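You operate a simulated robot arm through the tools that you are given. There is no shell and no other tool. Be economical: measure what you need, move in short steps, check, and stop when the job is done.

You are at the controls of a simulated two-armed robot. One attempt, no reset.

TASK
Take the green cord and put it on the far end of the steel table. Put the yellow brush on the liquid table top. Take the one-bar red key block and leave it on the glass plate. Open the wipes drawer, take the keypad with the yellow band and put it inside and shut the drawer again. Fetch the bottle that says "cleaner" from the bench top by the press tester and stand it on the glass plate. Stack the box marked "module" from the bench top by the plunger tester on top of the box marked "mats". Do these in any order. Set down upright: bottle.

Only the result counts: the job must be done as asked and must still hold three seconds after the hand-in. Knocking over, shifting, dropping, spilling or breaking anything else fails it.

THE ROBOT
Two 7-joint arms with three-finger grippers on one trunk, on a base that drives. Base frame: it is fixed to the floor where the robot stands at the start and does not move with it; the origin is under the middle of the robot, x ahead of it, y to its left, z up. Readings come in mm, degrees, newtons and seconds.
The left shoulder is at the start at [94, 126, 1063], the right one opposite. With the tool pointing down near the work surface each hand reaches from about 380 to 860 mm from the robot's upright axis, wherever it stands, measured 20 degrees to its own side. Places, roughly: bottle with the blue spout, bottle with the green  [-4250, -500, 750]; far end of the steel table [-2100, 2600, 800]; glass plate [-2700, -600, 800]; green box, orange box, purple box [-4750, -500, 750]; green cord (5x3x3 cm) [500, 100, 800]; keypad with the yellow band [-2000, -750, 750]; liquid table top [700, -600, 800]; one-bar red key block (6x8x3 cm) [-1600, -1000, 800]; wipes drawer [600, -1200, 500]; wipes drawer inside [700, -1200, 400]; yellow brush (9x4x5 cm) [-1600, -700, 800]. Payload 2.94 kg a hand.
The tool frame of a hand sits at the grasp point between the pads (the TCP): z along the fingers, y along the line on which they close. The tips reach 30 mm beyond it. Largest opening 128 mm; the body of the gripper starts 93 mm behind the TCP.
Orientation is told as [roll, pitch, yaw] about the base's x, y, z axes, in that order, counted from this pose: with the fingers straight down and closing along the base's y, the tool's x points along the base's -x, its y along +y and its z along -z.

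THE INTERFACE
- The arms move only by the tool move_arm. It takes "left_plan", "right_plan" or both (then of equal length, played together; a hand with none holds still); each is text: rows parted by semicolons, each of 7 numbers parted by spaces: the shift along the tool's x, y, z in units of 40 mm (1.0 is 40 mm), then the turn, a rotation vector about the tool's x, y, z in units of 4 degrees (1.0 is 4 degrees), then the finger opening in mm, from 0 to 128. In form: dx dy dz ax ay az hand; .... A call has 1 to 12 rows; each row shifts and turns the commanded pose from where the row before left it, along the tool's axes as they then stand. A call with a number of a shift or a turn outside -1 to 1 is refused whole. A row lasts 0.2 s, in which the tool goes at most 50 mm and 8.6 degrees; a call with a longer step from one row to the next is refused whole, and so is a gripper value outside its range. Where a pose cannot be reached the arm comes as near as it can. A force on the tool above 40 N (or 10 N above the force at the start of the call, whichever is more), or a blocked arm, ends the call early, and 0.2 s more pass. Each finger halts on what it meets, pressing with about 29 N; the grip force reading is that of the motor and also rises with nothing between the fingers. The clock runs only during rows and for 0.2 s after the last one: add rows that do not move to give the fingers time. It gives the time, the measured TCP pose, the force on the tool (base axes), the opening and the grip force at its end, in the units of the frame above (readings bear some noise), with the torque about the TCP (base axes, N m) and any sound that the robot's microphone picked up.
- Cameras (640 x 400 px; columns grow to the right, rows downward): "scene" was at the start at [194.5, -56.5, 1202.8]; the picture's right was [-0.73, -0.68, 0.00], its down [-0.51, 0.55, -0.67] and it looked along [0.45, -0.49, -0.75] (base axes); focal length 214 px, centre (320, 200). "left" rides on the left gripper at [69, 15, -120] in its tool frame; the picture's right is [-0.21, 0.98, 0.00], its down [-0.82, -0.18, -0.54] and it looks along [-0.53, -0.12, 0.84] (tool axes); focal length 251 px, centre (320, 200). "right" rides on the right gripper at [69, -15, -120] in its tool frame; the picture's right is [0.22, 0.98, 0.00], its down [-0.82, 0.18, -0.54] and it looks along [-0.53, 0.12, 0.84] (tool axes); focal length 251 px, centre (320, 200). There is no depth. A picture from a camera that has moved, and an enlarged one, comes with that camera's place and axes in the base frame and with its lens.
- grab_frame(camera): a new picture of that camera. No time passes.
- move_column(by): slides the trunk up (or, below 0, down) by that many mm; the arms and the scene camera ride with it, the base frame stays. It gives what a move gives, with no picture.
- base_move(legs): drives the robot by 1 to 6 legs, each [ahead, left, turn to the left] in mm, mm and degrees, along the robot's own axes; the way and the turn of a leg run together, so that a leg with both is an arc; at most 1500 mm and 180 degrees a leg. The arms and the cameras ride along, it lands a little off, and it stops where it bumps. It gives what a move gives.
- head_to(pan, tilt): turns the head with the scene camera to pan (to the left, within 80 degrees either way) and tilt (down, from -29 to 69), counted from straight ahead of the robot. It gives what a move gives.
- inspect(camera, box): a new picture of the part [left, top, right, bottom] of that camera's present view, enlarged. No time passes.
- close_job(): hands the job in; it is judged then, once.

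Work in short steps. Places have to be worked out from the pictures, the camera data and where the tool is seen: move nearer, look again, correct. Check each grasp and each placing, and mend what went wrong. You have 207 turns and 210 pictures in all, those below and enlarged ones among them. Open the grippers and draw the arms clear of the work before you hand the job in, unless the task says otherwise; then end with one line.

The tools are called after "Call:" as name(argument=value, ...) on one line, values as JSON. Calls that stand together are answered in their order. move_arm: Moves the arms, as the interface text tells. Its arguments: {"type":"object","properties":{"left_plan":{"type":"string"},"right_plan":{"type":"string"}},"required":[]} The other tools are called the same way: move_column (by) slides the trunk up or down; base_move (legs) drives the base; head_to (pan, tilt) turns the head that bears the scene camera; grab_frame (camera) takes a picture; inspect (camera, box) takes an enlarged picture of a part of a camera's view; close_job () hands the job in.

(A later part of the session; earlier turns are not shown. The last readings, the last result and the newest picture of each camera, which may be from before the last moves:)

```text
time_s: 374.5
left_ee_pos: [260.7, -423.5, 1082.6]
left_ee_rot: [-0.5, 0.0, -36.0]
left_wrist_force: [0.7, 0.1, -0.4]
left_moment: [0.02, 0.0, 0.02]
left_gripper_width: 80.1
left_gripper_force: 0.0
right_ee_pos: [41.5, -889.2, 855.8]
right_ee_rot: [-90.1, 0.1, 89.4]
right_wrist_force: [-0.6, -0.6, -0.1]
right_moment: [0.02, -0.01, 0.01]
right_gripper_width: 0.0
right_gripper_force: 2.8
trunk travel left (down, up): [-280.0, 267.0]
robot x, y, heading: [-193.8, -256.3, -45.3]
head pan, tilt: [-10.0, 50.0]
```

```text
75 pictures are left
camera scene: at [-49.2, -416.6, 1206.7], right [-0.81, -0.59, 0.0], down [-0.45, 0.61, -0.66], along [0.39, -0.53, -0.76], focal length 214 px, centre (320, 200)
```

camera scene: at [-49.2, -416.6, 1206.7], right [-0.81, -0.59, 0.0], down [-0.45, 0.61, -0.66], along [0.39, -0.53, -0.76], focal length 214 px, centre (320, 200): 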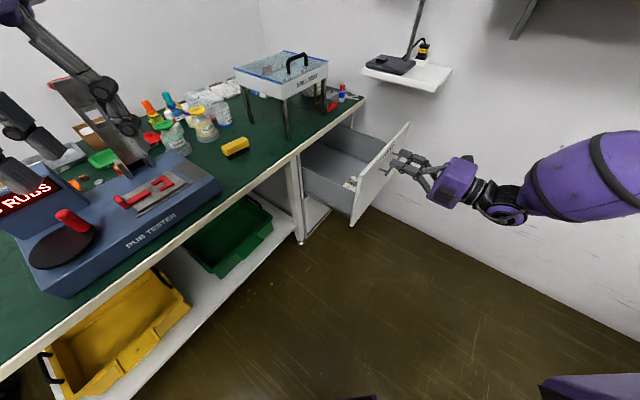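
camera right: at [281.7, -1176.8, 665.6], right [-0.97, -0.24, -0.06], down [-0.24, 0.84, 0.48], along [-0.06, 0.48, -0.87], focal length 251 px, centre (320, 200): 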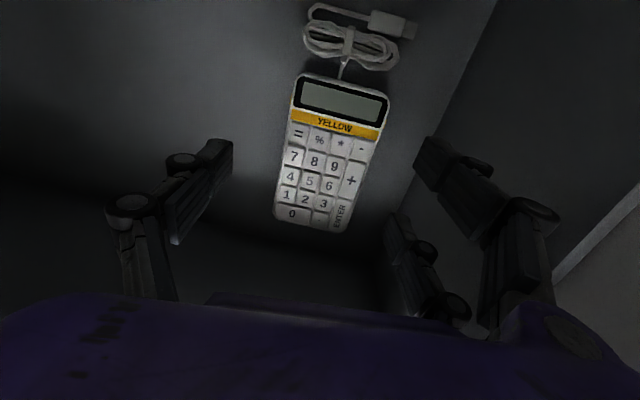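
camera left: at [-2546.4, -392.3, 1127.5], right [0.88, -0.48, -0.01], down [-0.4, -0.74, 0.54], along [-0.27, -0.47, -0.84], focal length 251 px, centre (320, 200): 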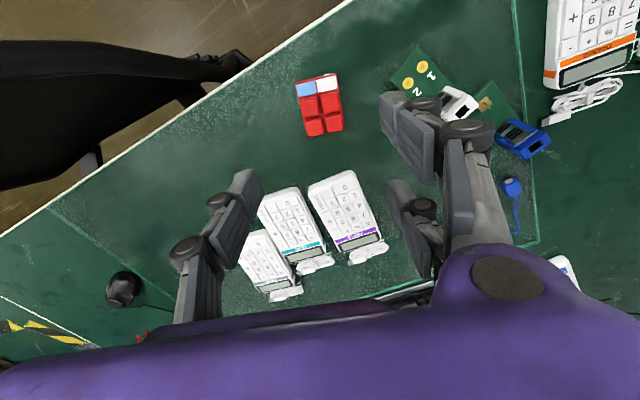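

Hand points +x, closed. Move so it is in front of the drawer panel (y≈-1160), then lower to z≈597.

Call:
base_move(legs=[[186, -197, 0]])

Call:
move_column(by=-130)

Call:
move_arm(right_plan="0 0.8 0 0 0 0 0;0 0.8 0 0 0 0 0;0 0.8 0 0 0 0 0;0 0.8 0 0 0 0 0;0 0 0 0 0 0 0")

Call:
grab_frame(camera="right")

Call:
grab_frame(camera="scene")

```text
time_s: 376.9
left_ee_pos: [250.2, -691.4, 1083.2]
left_ee_rot: [-0.4, -0.1, -35.8]
left_wrist_force: [-0.4, -0.2, -0.3]
left_moment: [0.05, -0.03, -0.04]
left_gripper_width: 80.0
left_gripper_force: 0.0
right_ee_pos: [35.1, -1154.8, 855.6]
right_ee_rot: [-90.1, 0.1, 89.6]
right_wrist_force: [-0.5, -0.3, -0.5]
right_moment: [0.03, -0.03, 0.01]
right_gripper_width: 0.0
right_gripper_force: 3.2
trunk travel left (down, up): [-280.0, 267.0]
robot x, y, heading: [-205.0, -524.6, -44.6]
head pan, tilt: [-10.0, 50.0]
```

```text
time_s: 378.4
left_ee_pos: [250.8, -690.6, 954.1]
left_ee_rot: [-0.6, -0.2, -35.7]
left_wrist_force: [-0.4, 0.2, 0.2]
left_moment: [-0.02, -0.01, -0.05]
left_gripper_width: 79.9
left_gripper_force: 0.1
right_ee_pos: [34.6, -1156.2, 726.5]
right_ee_rot: [-90.1, 0.2, 89.6]
right_wrist_force: [-1.2, 0.2, 0.2]
right_moment: [0.0, 0.01, -0.01]
right_gripper_width: 0.1
right_gripper_force: 2.8
trunk travel left (down, up): [-150.0, 397.0]
robot x, y, heading: [-205.4, -525.8, -45.1]
head pan, tilt: [-10.0, 50.0]
```

```text
time_s: 379.6
left_ee_pos: [251.0, -690.3, 952.5]
left_ee_rot: [-0.4, -0.3, -35.8]
left_wrist_force: [0.2, -0.2, -0.2]
left_moment: [0.01, 0.01, 0.02]
left_gripper_width: 79.9
left_gripper_force: 0.0
right_ee_pos: [35.2, -1157.5, 598.5]
right_ee_rot: [-90.2, 0.0, 89.5]
right_wrist_force: [0.5, -0.3, 0.3]
right_moment: [0.03, -0.01, 0.0]
right_gripper_width: 0.0
right_gripper_force: 3.2
trunk travel left (down, up): [-150.0, 397.0]
robot x, y, heading: [-199.9, -522.9, -45.0]
head pan, tilt: [-10.0, 50.0]
```

```text
74 pictures are left
camera right: at [-86.3, -1224.6, 614.6], right [0.0, -0.22, -0.98], down [-0.53, 0.83, -0.18], along [0.85, 0.52, -0.12], focal length 251 px, centre (320, 200)
```

right: 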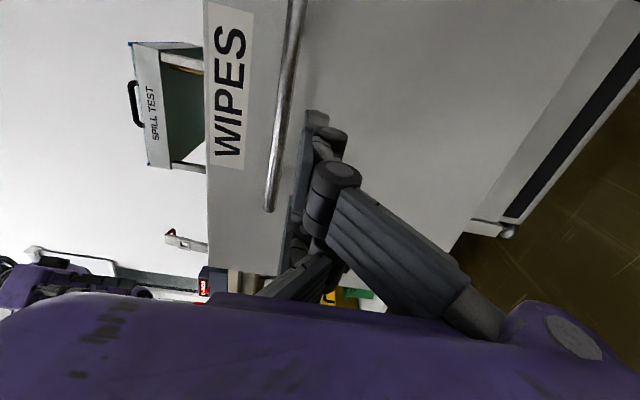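

```text
73 pictures are left
camera scene: at [-28.3, -717.0, 1062.7], right [-0.82, -0.57, 0.0], down [-0.44, 0.63, -0.64], along [0.37, -0.53, -0.77], focal length 214 px, centre (320, 200)
```

scene: 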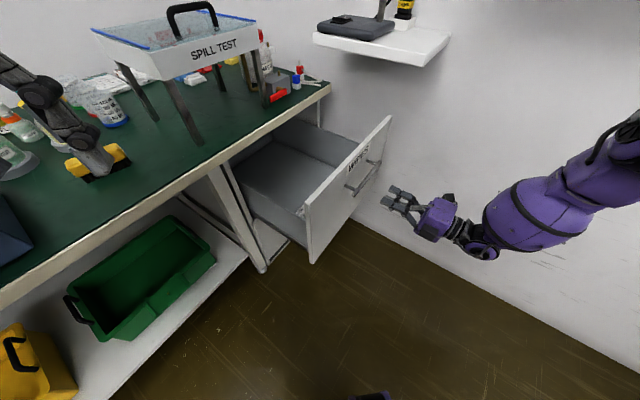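

Raise the left hand a bit, then push the panel: first with the base (+x 190 mm), then with the arm.

Call:
move_arm(left_plan="0 0 -1 0 0 0 80;0 0 -1 0 0 0 80;0 0 -0.5 0 0 0 80;0 0 0 0 0 0 80")

Call:
base_move(legs=[[135, 135, 0]])

Call:
grab_frame(camera="scene")

```text
time_s: 380.6
left_ee_pos: [250.1, -694.4, 1043.8]
left_ee_rot: [-0.7, -0.1, -35.7]
left_wrist_force: [0.1, 0.0, -0.1]
left_moment: [0.02, -0.02, -0.02]
left_gripper_width: 80.2
left_gripper_force: 0.0
left hand out of reach, approached as far as the arm can: row 3
right_ee_pos: [35.9, -1156.3, 598.7]
right_ee_rot: [-90.0, 0.1, 89.6]
right_wrist_force: [-0.8, 0.8, 0.7]
right_moment: [-0.02, 0.0, 0.0]
right_gripper_width: 0.0
right_gripper_force: 2.8
trunk travel left (down, up): [-150.0, 397.0]
robot x, y, heading: [-202.4, -524.0, -44.9]
head pan, tilt: [-10.0, 50.0]
```

```text
time_s: 382.5
left_ee_pos: [438.5, -696.1, 1043.2]
left_ee_rot: [-0.6, -0.2, -36.1]
left_wrist_force: [0.5, 0.1, -0.4]
left_moment: [0.0, -0.01, -0.04]
left_gripper_width: 79.7
left_gripper_force: 0.1
right_ee_pos: [222.7, -1158.9, 597.9]
right_ee_rot: [-90.0, 0.2, 89.4]
right_wrist_force: [0.0, -0.5, 0.0]
right_moment: [0.0, 0.03, -0.01]
right_gripper_width: 0.0
right_gripper_force: 2.8
trunk travel left (down, up): [-150.0, 397.0]
robot x, y, heading: [-6.8, -526.8, -45.1]
head pan, tilt: [-10.0, 50.0]
```

```text
72 pictures are left
camera scene: at [162.3, -718.8, 1062.6], right [-0.82, -0.57, 0.0], down [-0.44, 0.63, -0.64], along [0.37, -0.53, -0.77], focal length 214 px, centre (320, 200)
```

scene: 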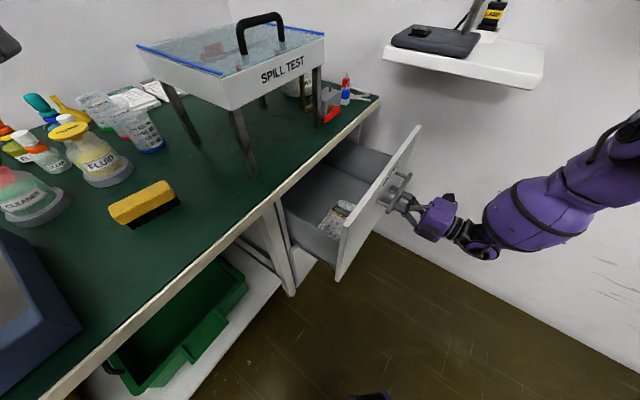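

The drawer is closing. Continue pushing with the arm.

Call:
move_arm(right_plan="0 0 0.5 0 0 0 0;0 0 0.5 0 0 0 0;0 0 0.5 0 0 0 0;0 0 0.5 0 0 0 0;0 0 0.5 0 0 0 0;0 0 0.5 0 0 0 0;0 0 0.4 0 0 0 0;0 0 0.3 0 0 0 0;0 0 0.2 0 0 0 0;0 0 0.2 0 0 0 0;0 0 0 0 0 0 0")

Call:
grab_frame(camera="scene")

```text
time_s: 384.9
left_ee_pos: [440.4, -699.4, 1042.5]
left_ee_rot: [-0.6, 0.0, -36.0]
left_wrist_force: [0.3, 0.2, -0.2]
left_moment: [0.0, 0.0, 0.01]
left_gripper_width: 79.8
left_gripper_force: 0.0
right_ee_pos: [375.7, -1158.9, 615.5]
right_ee_rot: [-89.6, -0.1, 89.3]
right_wrist_force: [-0.4, -7.8, -24.0]
right_moment: [-0.14, -0.41, -0.04]
right_gripper_width: 0.2
right_gripper_force: 9.9
right hand out of reach, approached as far as the arm can: row 6, 7, 8, 9, 10
trunk travel left (down, up): [-150.0, 397.0]
robot x, y, heading: [-13.4, -524.7, -45.1]
head pan, tilt: [-10.0, 50.0]
```

```text
71 pictures are left
camera scene: at [162.7, -721.2, 1061.9], right [-0.82, -0.57, 0.0], down [-0.44, 0.63, -0.64], along [0.37, -0.53, -0.77], focal length 214 px, centre (320, 200)
```

scene: 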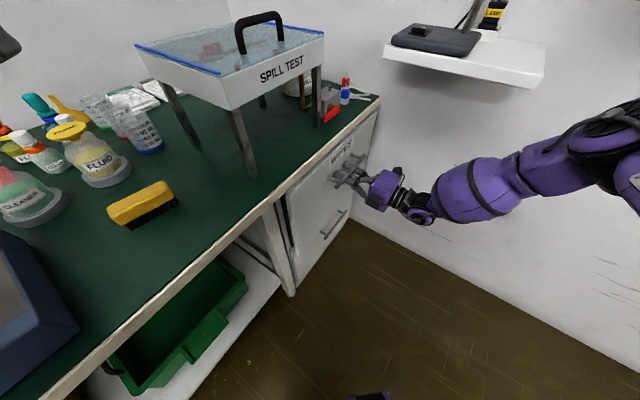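

Nearly shut. Enlarge to check the gap.

Call:
inspect(camera="scene", box=[260, 90, 420, 300])

Call:
grab_frame(camera="right")

```text
1.90 times, centred on (340, 195) of scene
camera zoom: at [162.7, -721.2, 1061.9], right [-0.82, -0.57, 0.0], down [-0.44, 0.63, -0.64], along [0.37, -0.53, -0.77], focal length 408 px, centre (282, 210)
```

zoom: 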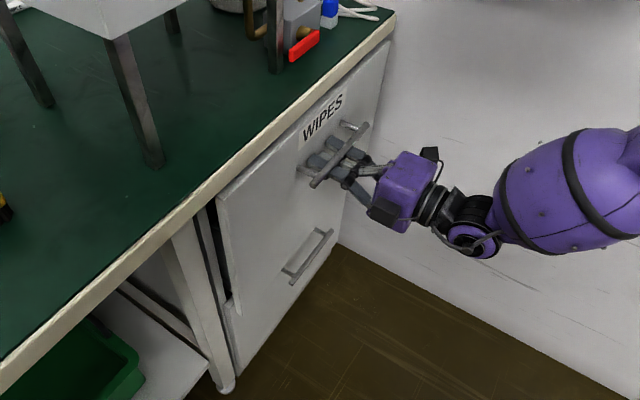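

```text
69 pictures are left
camera right: at [254.6, -1226.0, 631.8], right [-0.01, -0.21, -0.98], down [-0.53, 0.83, -0.17], along [0.85, 0.52, -0.12], focal length 251 px, centre (320, 200)
```

right: 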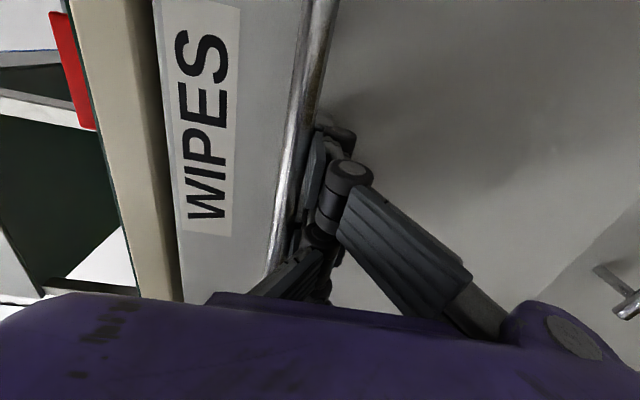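

A small gap remains. Lower the fingers slightly off the bar and push ~25 mm with the base.

Call:
move_arm(right_plan="0 0.4 0 0 0 0 0;0 0.2 0 0 0 0 0;0 0 0 0 0 0 0")

Call:
base_move(legs=[[20, 20, 0]])

Call:
inspect(camera="scene", box=[260, 90, 420, 300])

```text
time_s: 385.7
left_ee_pos: [440.7, -698.2, 1041.8]
left_ee_rot: [-0.6, -0.1, -36.0]
left_wrist_force: [0.2, 1.9, 0.4]
left_moment: [0.01, -0.01, -0.02]
left_gripper_width: 80.0
left_gripper_force: 0.0
right_ee_pos: [371.2, -1155.5, 614.3]
right_ee_rot: [-89.9, 0.0, 89.6]
right_wrist_force: [1.5, -6.6, -16.3]
right_moment: [-0.03, -0.27, 0.13]
right_gripper_width: 0.2
right_gripper_force: 7.3
right hand out of reach, approached as far as the arm can: row 1, 2
trunk travel left (down, up): [-150.0, 397.0]
robot x, y, heading: [-11.8, -521.9, -45.3]
head pan, tilt: [-10.0, 50.0]
```

```text
time_s: 386.5
left_ee_pos: [469.1, -697.0, 1042.4]
left_ee_rot: [-0.6, -0.1, -36.1]
left_wrist_force: [-0.1, 0.9, 0.1]
left_moment: [0.02, 0.06, 0.05]
left_gripper_width: 80.0
left_gripper_force: 0.1
right_ee_pos: [399.4, -1154.4, 613.6]
right_ee_rot: [-89.8, -0.1, 89.4]
right_wrist_force: [3.2, 1.8, -14.3]
right_moment: [-0.01, -0.16, 0.09]
right_gripper_width: 0.1
right_gripper_force: 6.7
trunk travel left (down, up): [-150.0, 397.0]
robot x, y, heading: [19.3, -527.0, -45.1]
head pan, tilt: [-10.0, 50.0]
```

```text
1.90 times, centred on (340, 195) of scene
camera zoom: at [191.6, -719.8, 1062.2], right [-0.82, -0.57, 0.0], down [-0.44, 0.63, -0.64], along [0.37, -0.53, -0.77], focal length 408 px, centre (282, 210)
```

zoom: 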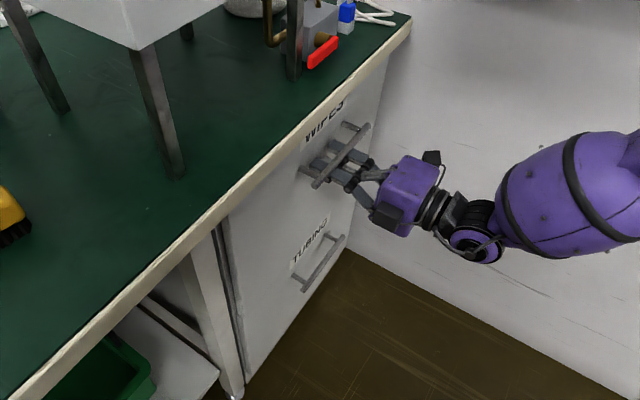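

Looks flush now. One more small push to confirm the end stop.

Call:
base_move(legs=[[8, 8, 0]])

Call:
grab_frame(camera="right")

```text
time_s: 387.3
left_ee_pos: [478.8, -697.4, 1041.9]
left_ee_rot: [-0.6, -0.2, -36.0]
left_wrist_force: [0.3, 0.7, 0.6]
left_moment: [0.02, 0.02, 0.0]
left_gripper_width: 80.1
left_gripper_force: 0.0
right_ee_pos: [409.7, -1154.1, 611.9]
right_ee_rot: [-89.7, -0.1, 89.5]
right_wrist_force: [-4.3, -1.2, -15.8]
right_moment: [-0.13, -0.38, -0.14]
right_gripper_width: 0.0
right_gripper_force: 5.1
trunk travel left (down, up): [-150.0, 397.0]
robot x, y, heading: [30.4, -523.8, -45.2]
head pan, tilt: [-10.0, 50.0]
```

```text
67 pictures are left
camera right: at [288.4, -1222.1, 628.6], right [-0.01, -0.21, -0.98], down [-0.54, 0.83, -0.18], along [0.84, 0.52, -0.12], focal length 251 px, centre (320, 200)
```

right: 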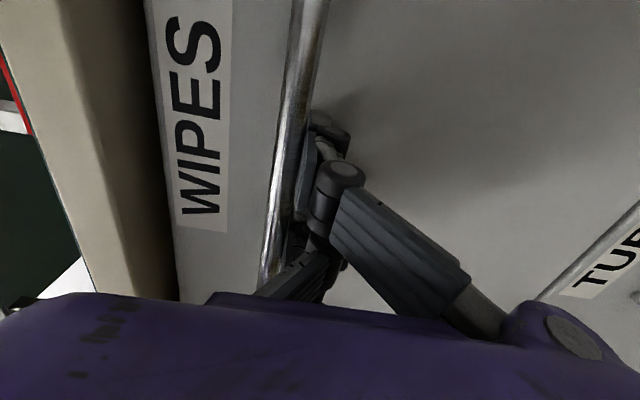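

Force is still small (-4 N), so keep nudging until the stop is felt.

Call:
base_move(legs=[[8, 8, 0]])

Call:
inspect(camera="scene", box=[240, 90, 420, 300])

```text
time_s: 388.2
left_ee_pos: [487.6, -698.9, 1042.9]
left_ee_rot: [-0.6, -0.4, -36.2]
left_wrist_force: [1.2, 0.7, 0.6]
left_moment: [0.03, -0.01, -0.01]
left_gripper_width: 79.9
left_gripper_force: 0.0
right_ee_pos: [411.6, -1154.1, 608.2]
right_ee_rot: [-89.2, -0.1, 89.4]
right_wrist_force: [-2.8, 2.0, 1.5]
right_moment: [0.05, -0.04, 0.14]
right_gripper_width: 0.3
right_gripper_force: 2.9
trunk travel left (down, up): [-150.0, 397.0]
robot x, y, heading: [36.9, -523.9, -45.5]
head pan, tilt: [-10.0, 50.0]
stopped in leg 1: the force on the tool passed its limit at 47 N (the readings are from after the stop); the commanded pose is now the measured one
```

```text
1.90 times, centred on (330, 195) of scene
camera zoom: at [210.5, -719.3, 1062.7], right [-0.82, -0.57, 0.0], down [-0.44, 0.63, -0.64], along [0.37, -0.53, -0.77], focal length 408 px, centre (301, 210)
```

zoom: 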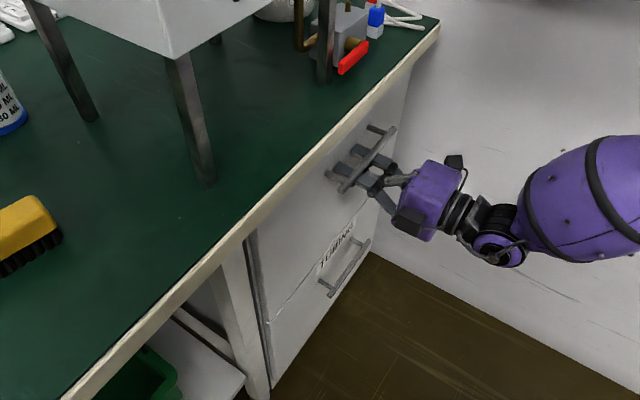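

Hard stop reached: drawer shut. Lower slightly to be clear of the bar and back straight out.

Call:
move_column(by=-12)

Call:
base_move(legs=[[-120, -120, 0]])

Call:
inspect(camera="scene", box=[240, 60, 440, 300])

```text
time_s: 388.8
left_ee_pos: [488.4, -699.3, 1027.5]
left_ee_rot: [-0.8, 0.1, -36.2]
left_wrist_force: [-0.2, -0.1, 0.3]
left_moment: [-0.03, -0.02, -0.02]
left_gripper_width: 80.1
left_gripper_force: 0.0
right_ee_pos: [410.9, -1153.8, 597.3]
right_ee_rot: [-89.2, -0.1, 89.4]
right_wrist_force: [-3.1, -0.8, 0.7]
right_moment: [0.02, -0.02, 0.09]
right_gripper_width: 0.1
right_gripper_force: 3.6
trunk travel left (down, up): [-138.0, 409.0]
robot x, y, heading: [37.6, -529.0, -45.5]
head pan, tilt: [-10.0, 50.0]
```

```text
time_s: 390.5
left_ee_pos: [319.0, -701.1, 1027.3]
left_ee_rot: [-0.8, 0.0, -36.2]
left_wrist_force: [-0.7, 0.1, 0.3]
left_moment: [0.03, -0.01, 0.02]
left_gripper_width: 79.8
left_gripper_force: 0.0
right_ee_pos: [240.0, -1156.5, 596.8]
right_ee_rot: [-89.1, -0.1, 89.3]
right_wrist_force: [-0.2, 0.5, 0.1]
right_moment: [0.01, -0.01, -0.04]
right_gripper_width: 0.1
right_gripper_force: 3.1
trunk travel left (down, up): [-138.0, 409.0]
robot x, y, heading: [-133.0, -523.0, -45.6]
head pan, tilt: [-10.0, 50.0]
```

```text
1.67 times, centred on (340, 180) of scene
camera zoom: at [44.5, -723.2, 1048.5], right [-0.82, -0.57, 0.0], down [-0.43, 0.63, -0.64], along [0.37, -0.53, -0.77], focal length 358 px, centre (287, 233)
```

zoom: 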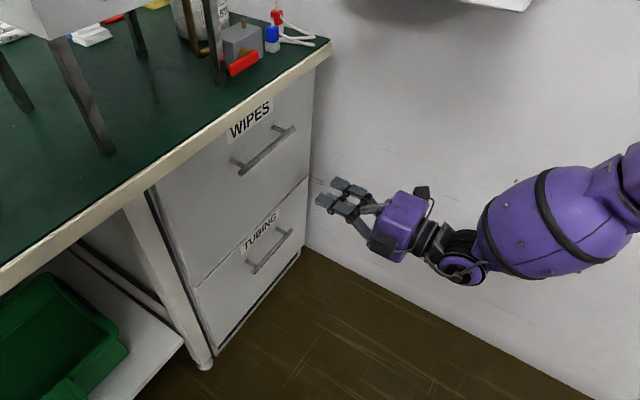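

Drawer is shut. Now back out, restore the right hand to tool-down, raise the trunk, and drive west to the bottle bench.

Call:
base_move(legs=[[-350, 0, 0], [0, 0, -44.5], [-870, 0, 0]])

Call:
move_column(by=150)

Call:
move_arm(right_plan="0 -1 0 -1 0 0 80;0 -1 0 -1 0 0 80;0 -1 0 -1 0 0 80;0 -1 0 -1 0 0 80;0 0 0 -1 0 0 80;0 0 0 -1 0 0 80;0 0 0 -1 0 0 80;0 0 0 -1 0 0 80;0 0 0 -1 0 0 80;0 0 0 -1 0 0 80;0 0 0 -1 0 0 80;0 0 0 -1 0 0 80")

Call:
move_arm(right_plan="0 0 0 -1 0 0 80;0 0 0 -1 0 0 80;0 0 0 -1 0 0 80;0 0 0 -1 0 0 80;0 0 0 -1 0 0 80;0 0 0 -1 0 0 80;0 0 0 -1 0 0 80;0 0 0 -1 0 0 80;0 0 0 -1 0 0 80;0 0 0 -1 0 0 80;0 0 0 0 0 0 80")

Call:
base_move(legs=[[0, -1500, 0], [0, -1500, 0], [0, -700, 0]])

Call:
head_to(pan=-10, tilt=30)

Call:
grab_frame(camera="scene")

```text
time_s: 399.0
left_ee_pos: [-179.1, 146.4, 1026.1]
left_ee_rot: [-0.9, 0.0, -81.1]
left_wrist_force: [0.9, 0.9, 0.1]
left_moment: [0.0, 0.0, -0.02]
left_gripper_width: 80.2
left_gripper_force: 0.1
right_ee_pos: [-555.4, -119.1, 597.5]
right_ee_rot: [-89.1, -0.1, 44.3]
right_wrist_force: [-0.2, 0.4, 0.1]
right_moment: [-0.01, 0.01, 0.01]
right_gripper_width: 0.0
right_gripper_force: 2.9
trunk travel left (down, up): [-138.0, 409.0]
robot x, y, heading: [-377.5, 586.4, -90.2]
head pan, tilt: [-10.0, 50.0]
```

```text
time_s: 400.8
left_ee_pos: [-180.0, 143.9, 1176.2]
left_ee_rot: [-0.8, 0.1, -81.2]
left_wrist_force: [0.6, -0.7, -0.8]
left_moment: [-0.01, -0.01, 0.02]
left_gripper_width: 80.0
left_gripper_force: 0.0
right_ee_pos: [-556.1, -120.6, 827.0]
right_ee_rot: [-94.2, 5.0, 44.0]
right_wrist_force: [0.7, 0.3, -0.8]
right_moment: [-0.02, -0.01, 0.0]
right_gripper_width: 0.4
right_gripper_force: 2.8
trunk travel left (down, up): [-288.0, 259.0]
robot x, y, heading: [-373.0, 585.2, -90.2]
head pan, tilt: [-10.0, 50.0]
```

```text
time_s: 403.4
left_ee_pos: [-181.5, 144.5, 1177.9]
left_ee_rot: [-0.8, 0.1, -81.2]
left_wrist_force: [0.0, 0.0, -0.3]
left_moment: [0.0, -0.01, 0.03]
left_gripper_width: 80.0
left_gripper_force: 0.0
right_ee_pos: [-561.8, -84.9, 949.5]
right_ee_rot: [-48.0, 5.3, 44.1]
right_wrist_force: [-0.6, -0.3, 0.3]
right_moment: [0.0, 0.02, 0.01]
right_gripper_width: 79.9
right_gripper_force: 0.0
right hand out of reach, approached as far as the arm can: row 11, 12
trunk travel left (down, up): [-288.0, 259.0]
robot x, y, heading: [-373.1, 588.2, -90.4]
head pan, tilt: [-10.0, 50.0]
```

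```text
time_s: 405.8
left_ee_pos: [-178.6, 145.8, 1176.3]
left_ee_rot: [-0.8, 0.1, -81.0]
left_wrist_force: [-0.4, -0.6, 0.0]
left_moment: [0.03, 0.03, -0.04]
left_gripper_width: 80.3
left_gripper_force: 0.0
right_ee_pos: [-561.1, -85.2, 948.4]
right_ee_rot: [-47.9, 5.3, 44.1]
right_wrist_force: [0.3, -0.2, -0.7]
right_moment: [0.02, -0.02, 0.01]
right_gripper_width: 79.9
right_gripper_force: 0.0
right hand out of reach, approached as far as the arm can: row 1, 2, 3, 4, 5, 6, 7, 8, 9, 10
trunk travel left (down, up): [-288.0, 259.0]
robot x, y, heading: [-377.1, 585.3, -90.2]
head pan, tilt: [-10.0, 50.0]
```

```text
time_s: 438.2
left_ee_pos: [-3891.4, 158.1, 1177.3]
left_ee_rot: [-0.8, 0.0, -81.6]
left_wrist_force: [1.3, -0.5, -0.1]
left_moment: [-0.01, 0.01, -0.01]
left_gripper_width: 79.9
left_gripper_force: 0.0
right_ee_pos: [-4275.1, -66.5, 948.8]
right_ee_rot: [-47.9, 5.2, 43.6]
right_wrist_force: [0.3, -0.1, -0.4]
right_moment: [-0.03, 0.02, 0.0]
right_gripper_width: 80.1
right_gripper_force: 0.0
trunk travel left (down, up): [-288.0, 259.0]
robot x, y, heading: [-4079.8, 606.9, -90.8]
head pan, tilt: [-10.0, 50.0]
```

```text
time_s: 439.0
left_ee_pos: [-3890.4, 157.4, 1175.5]
left_ee_rot: [-0.8, 0.1, -81.5]
left_wrist_force: [0.2, 0.0, 0.0]
left_moment: [0.01, 0.02, -0.02]
left_gripper_width: 80.0
left_gripper_force: 0.0
right_ee_pos: [-4274.2, -66.9, 950.7]
right_ee_rot: [-48.0, 5.4, 43.7]
right_wrist_force: [0.4, 0.3, -0.1]
right_moment: [0.0, -0.01, -0.02]
right_gripper_width: 80.0
right_gripper_force: 0.0
trunk travel left (down, up): [-288.0, 259.0]
robot x, y, heading: [-4082.1, 603.2, -90.8]
head pan, tilt: [-10.0, 30.0]
```

```text
64 pictures are left
camera scene: at [-4103.1, 377.7, 1242.8], right [-0.98, 0.19, 0.0], down [0.09, 0.49, -0.87], along [-0.16, -0.85, -0.5], focal length 214 px, centre (320, 200)
```

scene: 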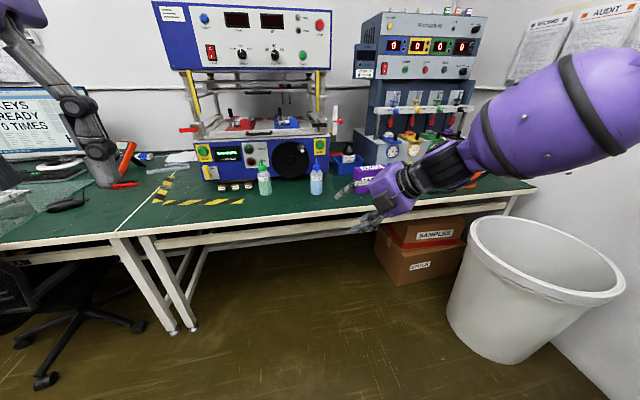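

Two bottles by the press tester, boxes further right. Enlarge both.

Call:
inspect(camera="scene", box=[240, 145, 340, 210])

Call:
inspect(camera="scene", box=[330, 130, 520, 240])

```text
6.15 times, centred on (290, 178) of scene
camera zoom: at [-4103.1, 377.7, 1242.8], right [-0.98, 0.19, 0.0], down [0.09, 0.49, -0.87], along [-0.16, -0.85, -0.5], focal length 1320 px, centre (505, 338)
```

zoom: 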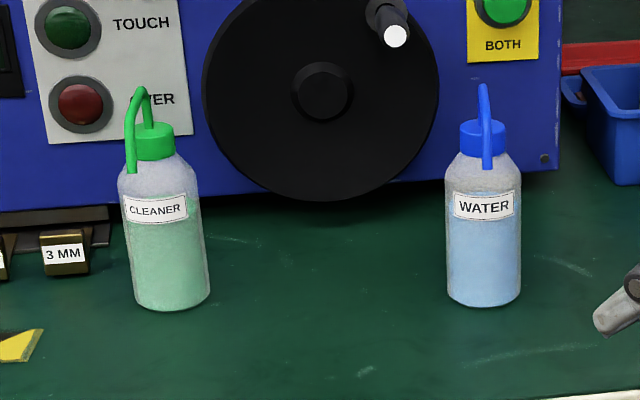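

```text
3.37 times, centred on (425, 185) of scene
camera zoom: at [-4103.1, 377.7, 1242.8], right [-0.98, 0.19, 0.0], down [0.09, 0.49, -0.87], along [-0.16, -0.85, -0.5], focal length 722 px, centre (-34, 250)
```

zoom: 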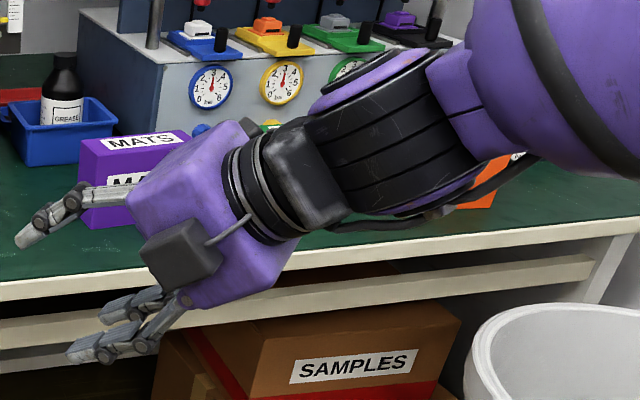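

"CLEANER" is the green-spout bottle at ≈(-4016,-555); "MATS" is the purple box. I turn the right hand to point forward with fingers closing sideways for an upright grasp.

Call:
move_arm(right_plan="0 0 0 -0.022 0.9 -0.97 80;0 0 0 -0.022 0.9 -0.97 80;0 0 0 -0.022 0.9 -0.97 80;0 0 0 -0.022 0.9 -0.97 80;0 0 0 -0.022 0.9 -0.97 80;0 0 0 -0.022 0.9 -0.97 80;0 0 0 -0.022 0.9 -0.97 80;0 0 0 -0.022 0.9 -0.97 80;0 0 0 -0.022 0.9 -0.97 80;0 0 0 -0.022 0.9 -0.97 80;0 0 0 -0.022 0.9 -0.97 80;0 0 0 -0.022 0.9 -0.97 80")

Call:
move_arm(right_plan="0 0 0 -0.022 0.9 -0.97 80;0 0 0 -0.022 0.9 -0.97 80;0 0 0 -0.022 0.9 -0.97 80;0 0 0 -0.022 0.9 -0.97 80;0 0 0 0 0 0 80")

Call:
grab_frame(camera="scene")

```text
time_s: 441.6
left_ee_pos: [-3891.8, 159.7, 1177.6]
left_ee_rot: [-0.7, 0.1, -81.6]
left_wrist_force: [-1.1, 0.5, 0.3]
left_moment: [0.01, -0.03, 0.01]
left_gripper_width: 80.0
left_gripper_force: 0.1
right_ee_pos: [-4277.8, -75.8, 988.9]
right_ee_rot: [-45.8, 61.5, 43.9]
right_wrist_force: [0.7, 0.2, -0.5]
right_moment: [0.02, -0.01, -0.01]
right_gripper_width: 79.8
right_gripper_force: 0.1
right hand out of reach, approached as far as the arm can: row 10, 11, 12
trunk travel left (down, up): [-288.0, 259.0]
robot x, y, heading: [-4081.3, 601.2, -91.0]
head pan, tilt: [-10.0, 30.0]
```

```text
time_s: 442.8
left_ee_pos: [-3891.2, 158.2, 1176.7]
left_ee_rot: [-0.9, 0.1, -81.6]
left_wrist_force: [-0.7, -0.5, -0.4]
left_moment: [0.01, 0.02, -0.04]
left_gripper_width: 80.1
left_gripper_force: 0.0
right_ee_pos: [-4294.8, -81.3, 1016.9]
right_ee_rot: [-44.3, 66.5, 44.8]
right_wrist_force: [0.0, -0.8, 0.0]
right_moment: [-0.01, -0.01, -0.01]
right_gripper_width: 80.1
right_gripper_force: 0.0
right hand out of reach, approached as far as the arm can: row 1, 2, 3, 4
trunk travel left (down, up): [-288.0, 259.0]
robot x, y, heading: [-4087.0, 602.4, -90.9]
head pan, tilt: [-10.0, 30.0]
```

```text
61 pictures are left
camera scene: at [-4103.2, 377.7, 1242.9], right [-0.98, 0.19, 0.0], down [0.09, 0.49, -0.87], along [-0.16, -0.85, -0.5], focal length 214 px, centre (320, 200)
```

scene: 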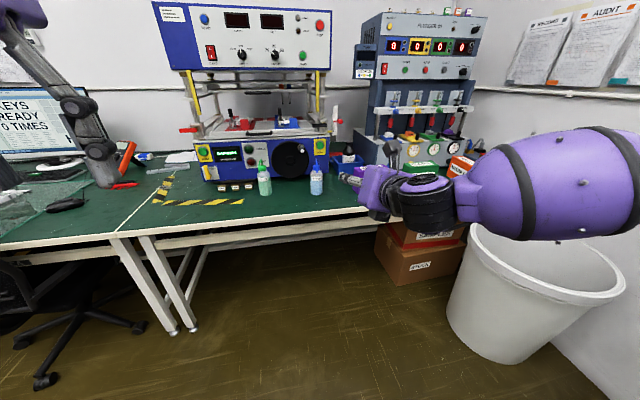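

Almost there; the arm is overextended. Retract the hand 200 mm toward the body and complete the rotation.

Call:
move_arm(right_plan="-0.28 0.057 -0.96 0 0 0 80;-0.28 0.057 -0.96 0 0 0 80;-0.28 0.057 -0.96 0 0 0 80;-0.28 0.057 -0.96 0 0 0 80;-0.28 0.057 -0.96 0 0 0 80;0 0 0 0.046 0.834 -0.828 80;0 0 0 0.046 0.834 -0.828 80;0 0 0 0.046 0.834 -0.828 80;0 0 0 0.046 0.834 -0.828 80;0 0 0 0.046 0.834 -0.828 80;0 0 0 0 0 0 80")

```text
time_s: 445.2
left_ee_pos: [-3891.6, 159.9, 1176.2]
left_ee_rot: [-0.7, 0.0, -81.6]
left_wrist_force: [-0.8, 1.5, -0.5]
left_moment: [-0.02, 0.01, 0.0]
left_gripper_width: 79.8
left_gripper_force: 0.1
right_ee_pos: [-4356.5, -3.9, 1102.3]
right_ee_rot: [-50.1, 89.6, 40.0]
right_wrist_force: [-0.1, -0.1, 0.4]
right_moment: [-0.01, -0.03, 0.0]
right_gripper_width: 80.0
right_gripper_force: 0.0
right hand out of reach, approached as far as the arm can: row 3, 4, 5, 6, 7, 8, 9, 10
trunk travel left (down, up): [-288.0, 259.0]
robot x, y, heading: [-4084.0, 600.8, -90.8]
head pan, tilt: [-10.0, 30.0]
```

The hand now points forward, level, camera on top. Lower the trunk 270 mm and drive to ~130 mm in front of the cleaner bottle.

Call:
move_column(by=-270)

Call:
base_move(legs=[[0, 346, 0], [400, 0, 0]])

Call:
grab_frame(camera="right")

Call:
head_to(pan=-20, tilt=30)

Call:
grab_frame(camera="scene")

```text
time_s: 448.0
left_ee_pos: [-3892.6, 121.7, 886.8]
left_ee_rot: [-0.3, 4.1, -81.6]
left_wrist_force: [0.0, 0.3, 0.1]
left_moment: [0.01, -0.01, 0.0]
left_gripper_width: 80.2
left_gripper_force: 0.0
right_ee_pos: [-4357.4, -69.8, 715.2]
right_ee_rot: [-0.9, 77.7, 89.2]
right_wrist_force: [-0.5, 1.1, 0.0]
right_moment: [0.0, -0.01, -0.01]
right_gripper_width: 80.3
right_gripper_force: 0.0
trunk travel left (down, up): [-18.0, 529.0]
robot x, y, heading: [-4078.6, 608.5, -90.9]
head pan, tilt: [-10.0, 30.0]
```

```text
time_s: 453.0
left_ee_pos: [-3556.1, -158.0, 886.1]
left_ee_rot: [-0.3, 4.1, -81.8]
left_wrist_force: [0.6, 0.3, -0.6]
left_moment: [-0.01, 0.03, 0.0]
left_gripper_width: 79.7
left_gripper_force: 0.1
right_ee_pos: [-4025.3, -344.9, 714.8]
right_ee_rot: [-0.6, 77.4, 88.9]
right_wrist_force: [-0.4, 4.3, 0.2]
right_moment: [-0.09, -0.02, -0.18]
right_gripper_width: 83.4
right_gripper_force: 0.8
trunk travel left (down, up): [-18.0, 529.0]
robot x, y, heading: [-3745.6, 325.1, -90.9]
head pan, tilt: [-10.0, 30.0]
stopped in leg 2: the force on the tool passed its limit at 129 N (the readings are from after the stop); the commanded pose is now the measured one
```

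```text
60 pictures are left
camera right: at [-4009.6, -242.9, 809.3], right [-0.98, -0.04, 0.21], down [-0.17, 0.71, -0.69], along [-0.12, -0.71, -0.7], focal length 251 px, centre (320, 200)
```

right: 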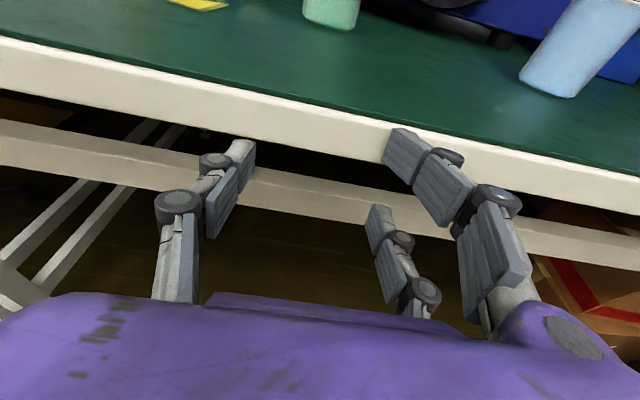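

```text
time_s: 453.7
left_ee_pos: [-3555.1, -158.4, 885.2]
left_ee_rot: [-0.1, 4.1, -81.8]
left_wrist_force: [-0.4, -0.1, 0.8]
left_moment: [0.0, -0.02, -0.02]
left_gripper_width: 80.1
left_gripper_force: 0.0
right_ee_pos: [-4024.3, -345.7, 714.6]
right_ee_rot: [-0.5, 77.6, 88.8]
right_wrist_force: [-0.2, 5.9, -0.4]
right_moment: [-0.15, -0.05, -0.25]
right_gripper_width: 83.9
right_gripper_force: 0.7
trunk travel left (down, up): [-18.0, 529.0]
robot x, y, heading: [-3739.7, 325.1, -91.1]
head pan, tilt: [-20.0, 30.0]
```

```text
59 pictures are left
camera scene: at [-3783.2, 12.5, 955.4], right [-0.93, 0.36, 0.0], down [0.18, 0.47, -0.87], along [-0.31, -0.81, -0.5], focal length 214 px, centre (320, 200)
```

scene: 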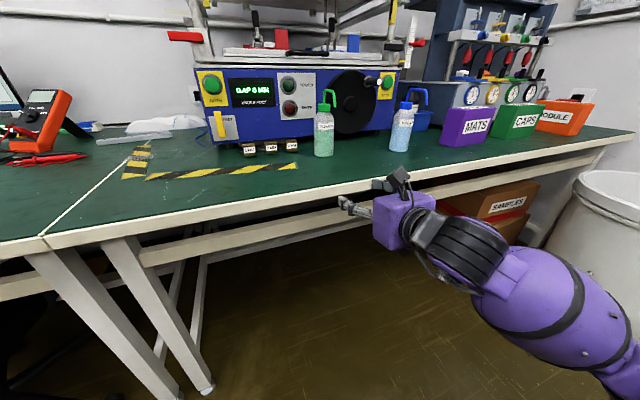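

I had missed that the hand sank with the trunk move and touched the table edge; the bottles still stand. Back off, raise the trunk, level the hand.

Call:
base_move(legs=[[-120, 0, 0]])

Call:
move_column(by=110)

Call:
move_arm(right_plan="0 0 0 0 1 0 85;0 0 0 0 1 0 85;0 0 0 0 1 0 85;0 0 0 0 0 0 85")

Call:
inspect(camera="scene", box=[180, 60, 620, 220])

```text
time_s: 455.0
left_ee_pos: [-3554.9, -38.9, 886.0]
left_ee_rot: [-0.2, 4.0, -81.9]
left_wrist_force: [-0.3, -0.2, 0.9]
left_moment: [-0.04, -0.01, -0.02]
left_gripper_width: 79.9
left_gripper_force: 0.0
right_ee_pos: [-4023.3, -225.3, 714.8]
right_ee_rot: [-0.6, 77.5, 88.7]
right_wrist_force: [-0.5, 0.2, -0.9]
right_moment: [-0.01, 0.01, 0.01]
right_gripper_width: 80.0
right_gripper_force: 0.1
trunk travel left (down, up): [-18.0, 529.0]
robot x, y, heading: [-3743.4, 445.0, -91.1]
head pan, tilt: [-20.0, 30.0]
```

```text
time_s: 456.4
left_ee_pos: [-3554.5, -40.7, 995.0]
left_ee_rot: [-0.3, 4.3, -81.9]
left_wrist_force: [0.5, -0.1, 0.7]
left_moment: [0.02, 0.0, 0.01]
left_gripper_width: 80.1
left_gripper_force: 0.0
right_ee_pos: [-4024.3, -226.3, 824.0]
right_ee_rot: [-0.7, 77.4, 88.7]
right_wrist_force: [0.3, -1.1, -0.3]
right_moment: [0.0, -0.02, 0.03]
right_gripper_width: 80.1
right_gripper_force: 0.0
trunk travel left (down, up): [-128.0, 419.0]
robot x, y, heading: [-3743.7, 445.8, -90.9]
head pan, tilt: [-20.0, 30.0]
```

```text
time_s: 457.4
left_ee_pos: [-3554.8, -39.8, 996.5]
left_ee_rot: [-0.2, 4.2, -81.9]
left_wrist_force: [-0.1, 0.2, -0.1]
left_moment: [0.0, -0.01, -0.03]
left_gripper_width: 80.1
left_gripper_force: 0.2
right_ee_pos: [-4028.0, -227.0, 841.3]
right_ee_rot: [-13.5, 89.5, 75.7]
right_wrist_force: [0.3, 0.4, 0.1]
right_moment: [0.0, 0.02, 0.03]
right_gripper_width: 85.0
right_gripper_force: 0.0
right hand out of reach, approached as far as the arm can: row 1, 2
trunk travel left (down, up): [-128.0, 419.0]
robot x, y, heading: [-3745.9, 441.0, -91.0]
head pan, tilt: [-20.0, 30.0]
```

```text
1.45 times, centred on (400, 140) of scene
camera zoom: at [-3780.8, 166.6, 1066.1], right [-0.93, 0.36, 0.0], down [0.18, 0.47, -0.87], along [-0.31, -0.81, -0.5], focal length 312 px, centre (204, 287)
```

zoom: 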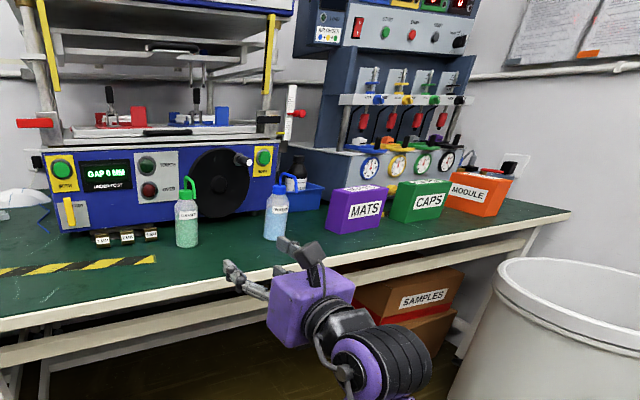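

All items are in place. Trim height and approach: base 230 mm forward, 16 mm left.

Call:
move_column(by=-15)

Call:
base_move(legs=[[230, 16, 0]])

Call:
grab_frame(camera="right")

```text
time_s: 458.0
left_ee_pos: [-3554.6, -39.3, 982.0]
left_ee_rot: [-0.1, 4.2, -81.9]
left_wrist_force: [0.1, 0.5, 0.2]
left_moment: [-0.07, -0.05, -0.02]
left_gripper_width: 79.9
left_gripper_force: 0.1
right_ee_pos: [-4029.1, -226.1, 828.7]
right_ee_rot: [-17.8, 89.4, 71.6]
right_wrist_force: [0.7, -0.5, 0.6]
right_moment: [0.03, 0.01, 0.0]
right_gripper_width: 85.0
right_gripper_force: 0.0
trunk travel left (down, up): [-113.0, 434.0]
robot x, y, heading: [-3747.8, 448.9, -90.9]
head pan, tilt: [-20.0, 30.0]
```

```text
time_s: 459.8
left_ee_pos: [-3542.8, -272.4, 980.2]
left_ee_rot: [-0.2, 4.2, -81.9]
left_wrist_force: [-0.3, -0.4, -0.4]
left_moment: [0.04, 0.01, 0.0]
left_gripper_width: 79.9
left_gripper_force: 0.0
right_ee_pos: [-4018.5, -458.8, 826.3]
right_ee_rot: [-13.5, 89.4, 75.9]
right_wrist_force: [-1.0, 0.2, -0.3]
right_moment: [-0.01, 0.02, 0.01]
right_gripper_width: 85.2
right_gripper_force: 0.0
trunk travel left (down, up): [-113.0, 434.0]
robot x, y, heading: [-3729.9, 215.9, -91.4]
head pan, tilt: [-20.0, 30.0]
```

```text
57 pictures are left
camera right: at [-4001.6, -339.4, 898.5], right [-0.98, 0.01, 0.21], down [-0.17, 0.55, -0.82], along [-0.12, -0.83, -0.54], focal length 251 px, centre (320, 200)
```

right: 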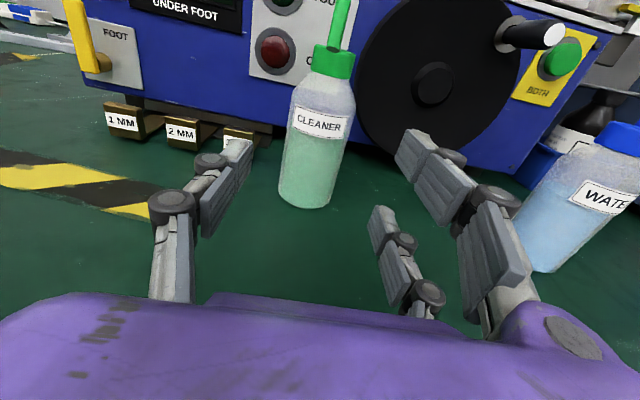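

Bottle centre ≈(-4016,-586), lined up. Advance 120 mm.

Call:
base_move(legs=[[120, 4, 0]])

Call:
grab_frame(camera="right")

```text
time_s: 461.0
left_ee_pos: [-3543.4, -393.0, 980.9]
left_ee_rot: [-0.2, 4.3, -82.0]
left_wrist_force: [-0.2, -0.6, 0.0]
left_moment: [0.04, -0.01, 0.02]
left_gripper_width: 79.9
left_gripper_force: 0.0
right_ee_pos: [-4016.5, -579.2, 826.9]
right_ee_rot: [-13.2, 89.4, 76.1]
right_wrist_force: [-0.1, -0.1, 0.0]
right_moment: [0.01, 0.0, -0.01]
right_gripper_width: 85.0
right_gripper_force: 0.1
trunk travel left (down, up): [-113.0, 434.0]
robot x, y, heading: [-3729.9, 90.4, -91.5]
head pan, tilt: [-20.0, 30.0]
```

```text
56 pictures are left
camera right: at [-4000.7, -459.5, 898.4], right [-0.98, 0.01, 0.21], down [-0.17, 0.55, -0.82], along [-0.13, -0.83, -0.54], focal length 251 px, centre (320, 200)
```

right: 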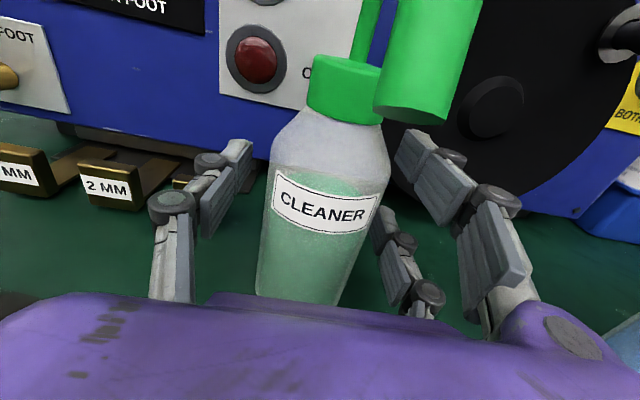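

Bottle is between the fingers. Close.

Call:
move_arm(right_plan="0 0 0 0 0 0 0;0 0 0 0 0 0 0;0 0 0 0 0 0 0;0 0 0 0 0 0 0")

Call:
grab_frame(camera="right")

```text
time_s: 462.0
left_ee_pos: [-3543.4, -392.1, 981.2]
left_ee_rot: [-0.2, 4.1, -82.0]
left_wrist_force: [0.2, -0.2, -0.2]
left_moment: [0.0, -0.02, -0.05]
left_gripper_width: 80.2
left_gripper_force: 0.1
right_ee_pos: [-4016.3, -578.1, 827.4]
right_ee_rot: [-14.9, 89.5, 74.4]
right_wrist_force: [0.7, 0.8, 3.3]
right_moment: [0.04, 0.1, -0.01]
right_gripper_width: 54.8
right_gripper_force: 25.8
trunk travel left (down, up): [-113.0, 434.0]
robot x, y, heading: [-3730.0, 93.1, -91.2]
head pan, tilt: [-20.0, 30.0]
```

```text
55 pictures are left
camera right: at [-4000.4, -458.6, 899.2], right [-0.98, 0.01, 0.21], down [-0.17, 0.55, -0.82], along [-0.12, -0.84, -0.54], focal length 251 px, centre (320, 200)
```

right: 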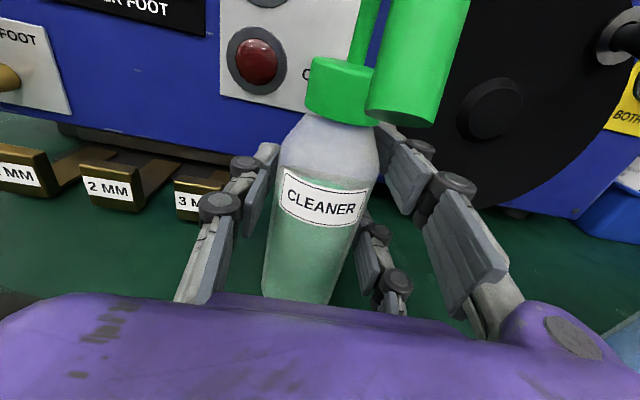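

Gripped (55 mm). Lift with the arm (tool x is up).

Call:
move_arm(right_plan="0.2 0 0 0 0 0 0;0.3 0 0 0 0 0 0;0.3 0 0 0 0 0 0;0.4 0 0 0 0 0 0;0.4 0 0 0 0 0 0;0 0 0 0 0 0 0")

Call:
grab_frame(camera="right")

```text
time_s: 463.4
left_ee_pos: [-3542.4, -392.1, 981.0]
left_ee_rot: [-0.2, 4.2, -82.0]
left_wrist_force: [-0.1, 0.3, -0.1]
left_moment: [-0.01, 0.0, -0.02]
left_gripper_width: 79.8
left_gripper_force: 0.1
right_ee_pos: [-4018.2, -578.6, 891.9]
right_ee_rot: [-16.7, 89.4, 72.6]
right_wrist_force: [0.2, 0.1, -2.7]
right_moment: [-0.04, 0.02, -0.03]
right_gripper_width: 55.1
right_gripper_force: 25.6
trunk travel left (down, up): [-113.0, 434.0]
robot x, y, heading: [-3729.8, 95.6, -91.2]
head pan, tilt: [-20.0, 30.0]
```

```text
54 pictures are left
camera right: at [-4001.5, -459.4, 962.8], right [-0.98, 0.01, 0.21], down [-0.17, 0.55, -0.82], along [-0.12, -0.83, -0.54], focal length 251 px, centre (320, 200)
```

right: 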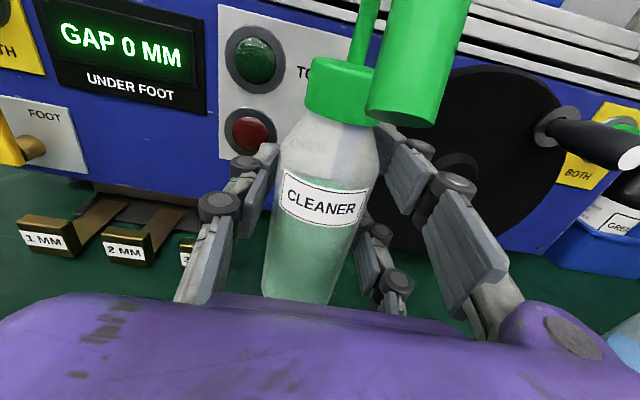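

Bottle lifted upright. Back off to y≈750 and strafe east past the chair toward the glass plate.

Call:
base_move(legs=[[-650, 0, 1.2], [0, 1500, 0], [0, 120, 0]])

Call:
head_to(pan=-20, tilt=35)

Call:
grab_frame(camera="scene")

```text
time_s: 481.2
left_ee_pos: [-1891.1, 303.1, 980.5]
left_ee_rot: [-0.2, 4.2, -78.9]
left_wrist_force: [-0.1, 0.2, 0.5]
left_moment: [0.05, 0.0, 0.0]
left_gripper_width: 79.9
left_gripper_force: 0.0
right_ee_pos: [-2356.5, 91.3, 891.0]
right_ee_rot: [-13.2, 89.5, 79.2]
right_wrist_force: [0.2, -0.1, -2.9]
right_moment: [-0.02, 0.01, -0.05]
right_gripper_width: 56.1
right_gripper_force: 26.5
trunk travel left (down, up): [-113.0, 434.0]
robot x, y, heading: [-2104.5, 775.6, -88.4]
head pan, tilt: [-20.0, 30.0]
```

```text
time_s: 481.9
left_ee_pos: [-1892.3, 302.8, 981.0]
left_ee_rot: [-0.2, 4.3, -79.0]
left_wrist_force: [0.0, -0.3, -0.5]
left_moment: [-0.01, 0.01, 0.0]
left_gripper_width: 80.0
left_gripper_force: 0.0
right_ee_pos: [-2355.9, 91.8, 891.9]
right_ee_rot: [-15.3, 89.4, 76.8]
right_wrist_force: [-0.6, -0.5, -2.4]
right_moment: [-0.03, 0.01, -0.02]
right_gripper_width: 55.7
right_gripper_force: 25.8
trunk travel left (down, up): [-113.0, 434.0]
robot x, y, heading: [-2101.0, 779.6, -88.4]
head pan, tilt: [-20.0, 35.0]
```

```text
53 pictures are left
camera scene: at [-2127.1, 493.2, 1040.7], right [-0.95, 0.31, 0.0], down [0.18, 0.54, -0.82], along [-0.26, -0.78, -0.57], focal length 214 px, centre (320, 200)
```

scene: 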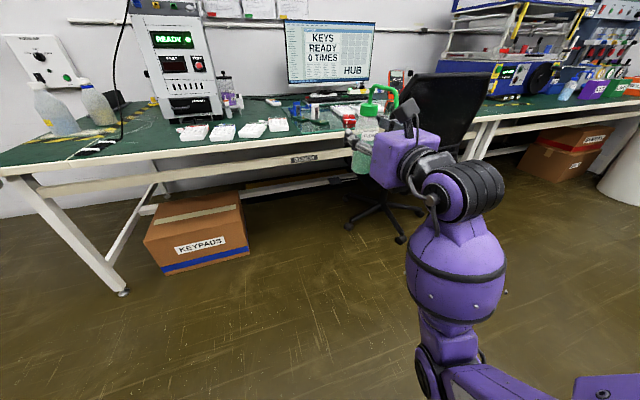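

Drive forward 400 mm (and 53 mm right), then check the plate from the hand camera.

Call:
base_move(legs=[[400, -50, 0]])

Call:
grab_frame(camera="right")

Call:
grab_frame(camera="scene")

```text
time_s: 484.4
left_ee_pos: [-1926.9, -99.7, 980.7]
left_ee_rot: [-0.2, 4.2, -78.9]
left_wrist_force: [0.6, -0.2, 0.6]
left_moment: [-0.01, 0.03, -0.02]
left_gripper_width: 80.2
left_gripper_force: 0.1
right_ee_pos: [-2390.0, -310.2, 891.1]
right_ee_rot: [-14.3, 89.4, 78.1]
right_wrist_force: [-0.3, -0.5, -2.8]
right_moment: [-0.05, 0.0, 0.01]
right_gripper_width: 55.9
right_gripper_force: 26.5
trunk travel left (down, up): [-113.0, 434.0]
robot x, y, heading: [-2138.3, 374.8, -88.2]
head pan, tilt: [-20.0, 35.0]
```

```text
52 pictures are left
camera right: at [-2381.6, -191.1, 962.4], right [-0.98, -0.04, 0.21], down [-0.2, 0.54, -0.82], along [-0.08, -0.84, -0.54], focal length 251 px, centre (320, 200)
```

right: 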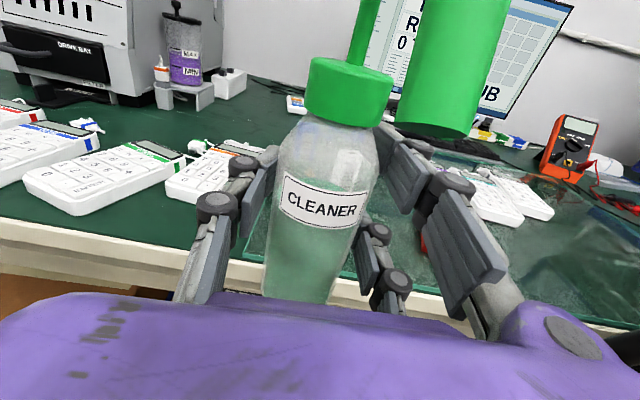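

```text
51 pictures are left
camera scene: at [-2162.7, 91.3, 1040.6], right [-0.95, 0.31, 0.0], down [0.18, 0.55, -0.82], along [-0.26, -0.78, -0.57], focal length 214 px, centre (320, 200)
```

scene: 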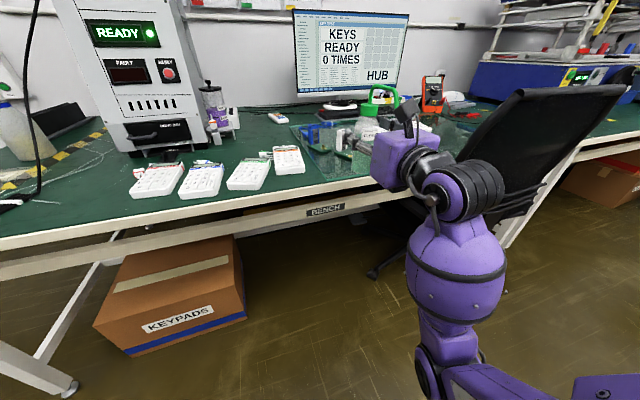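

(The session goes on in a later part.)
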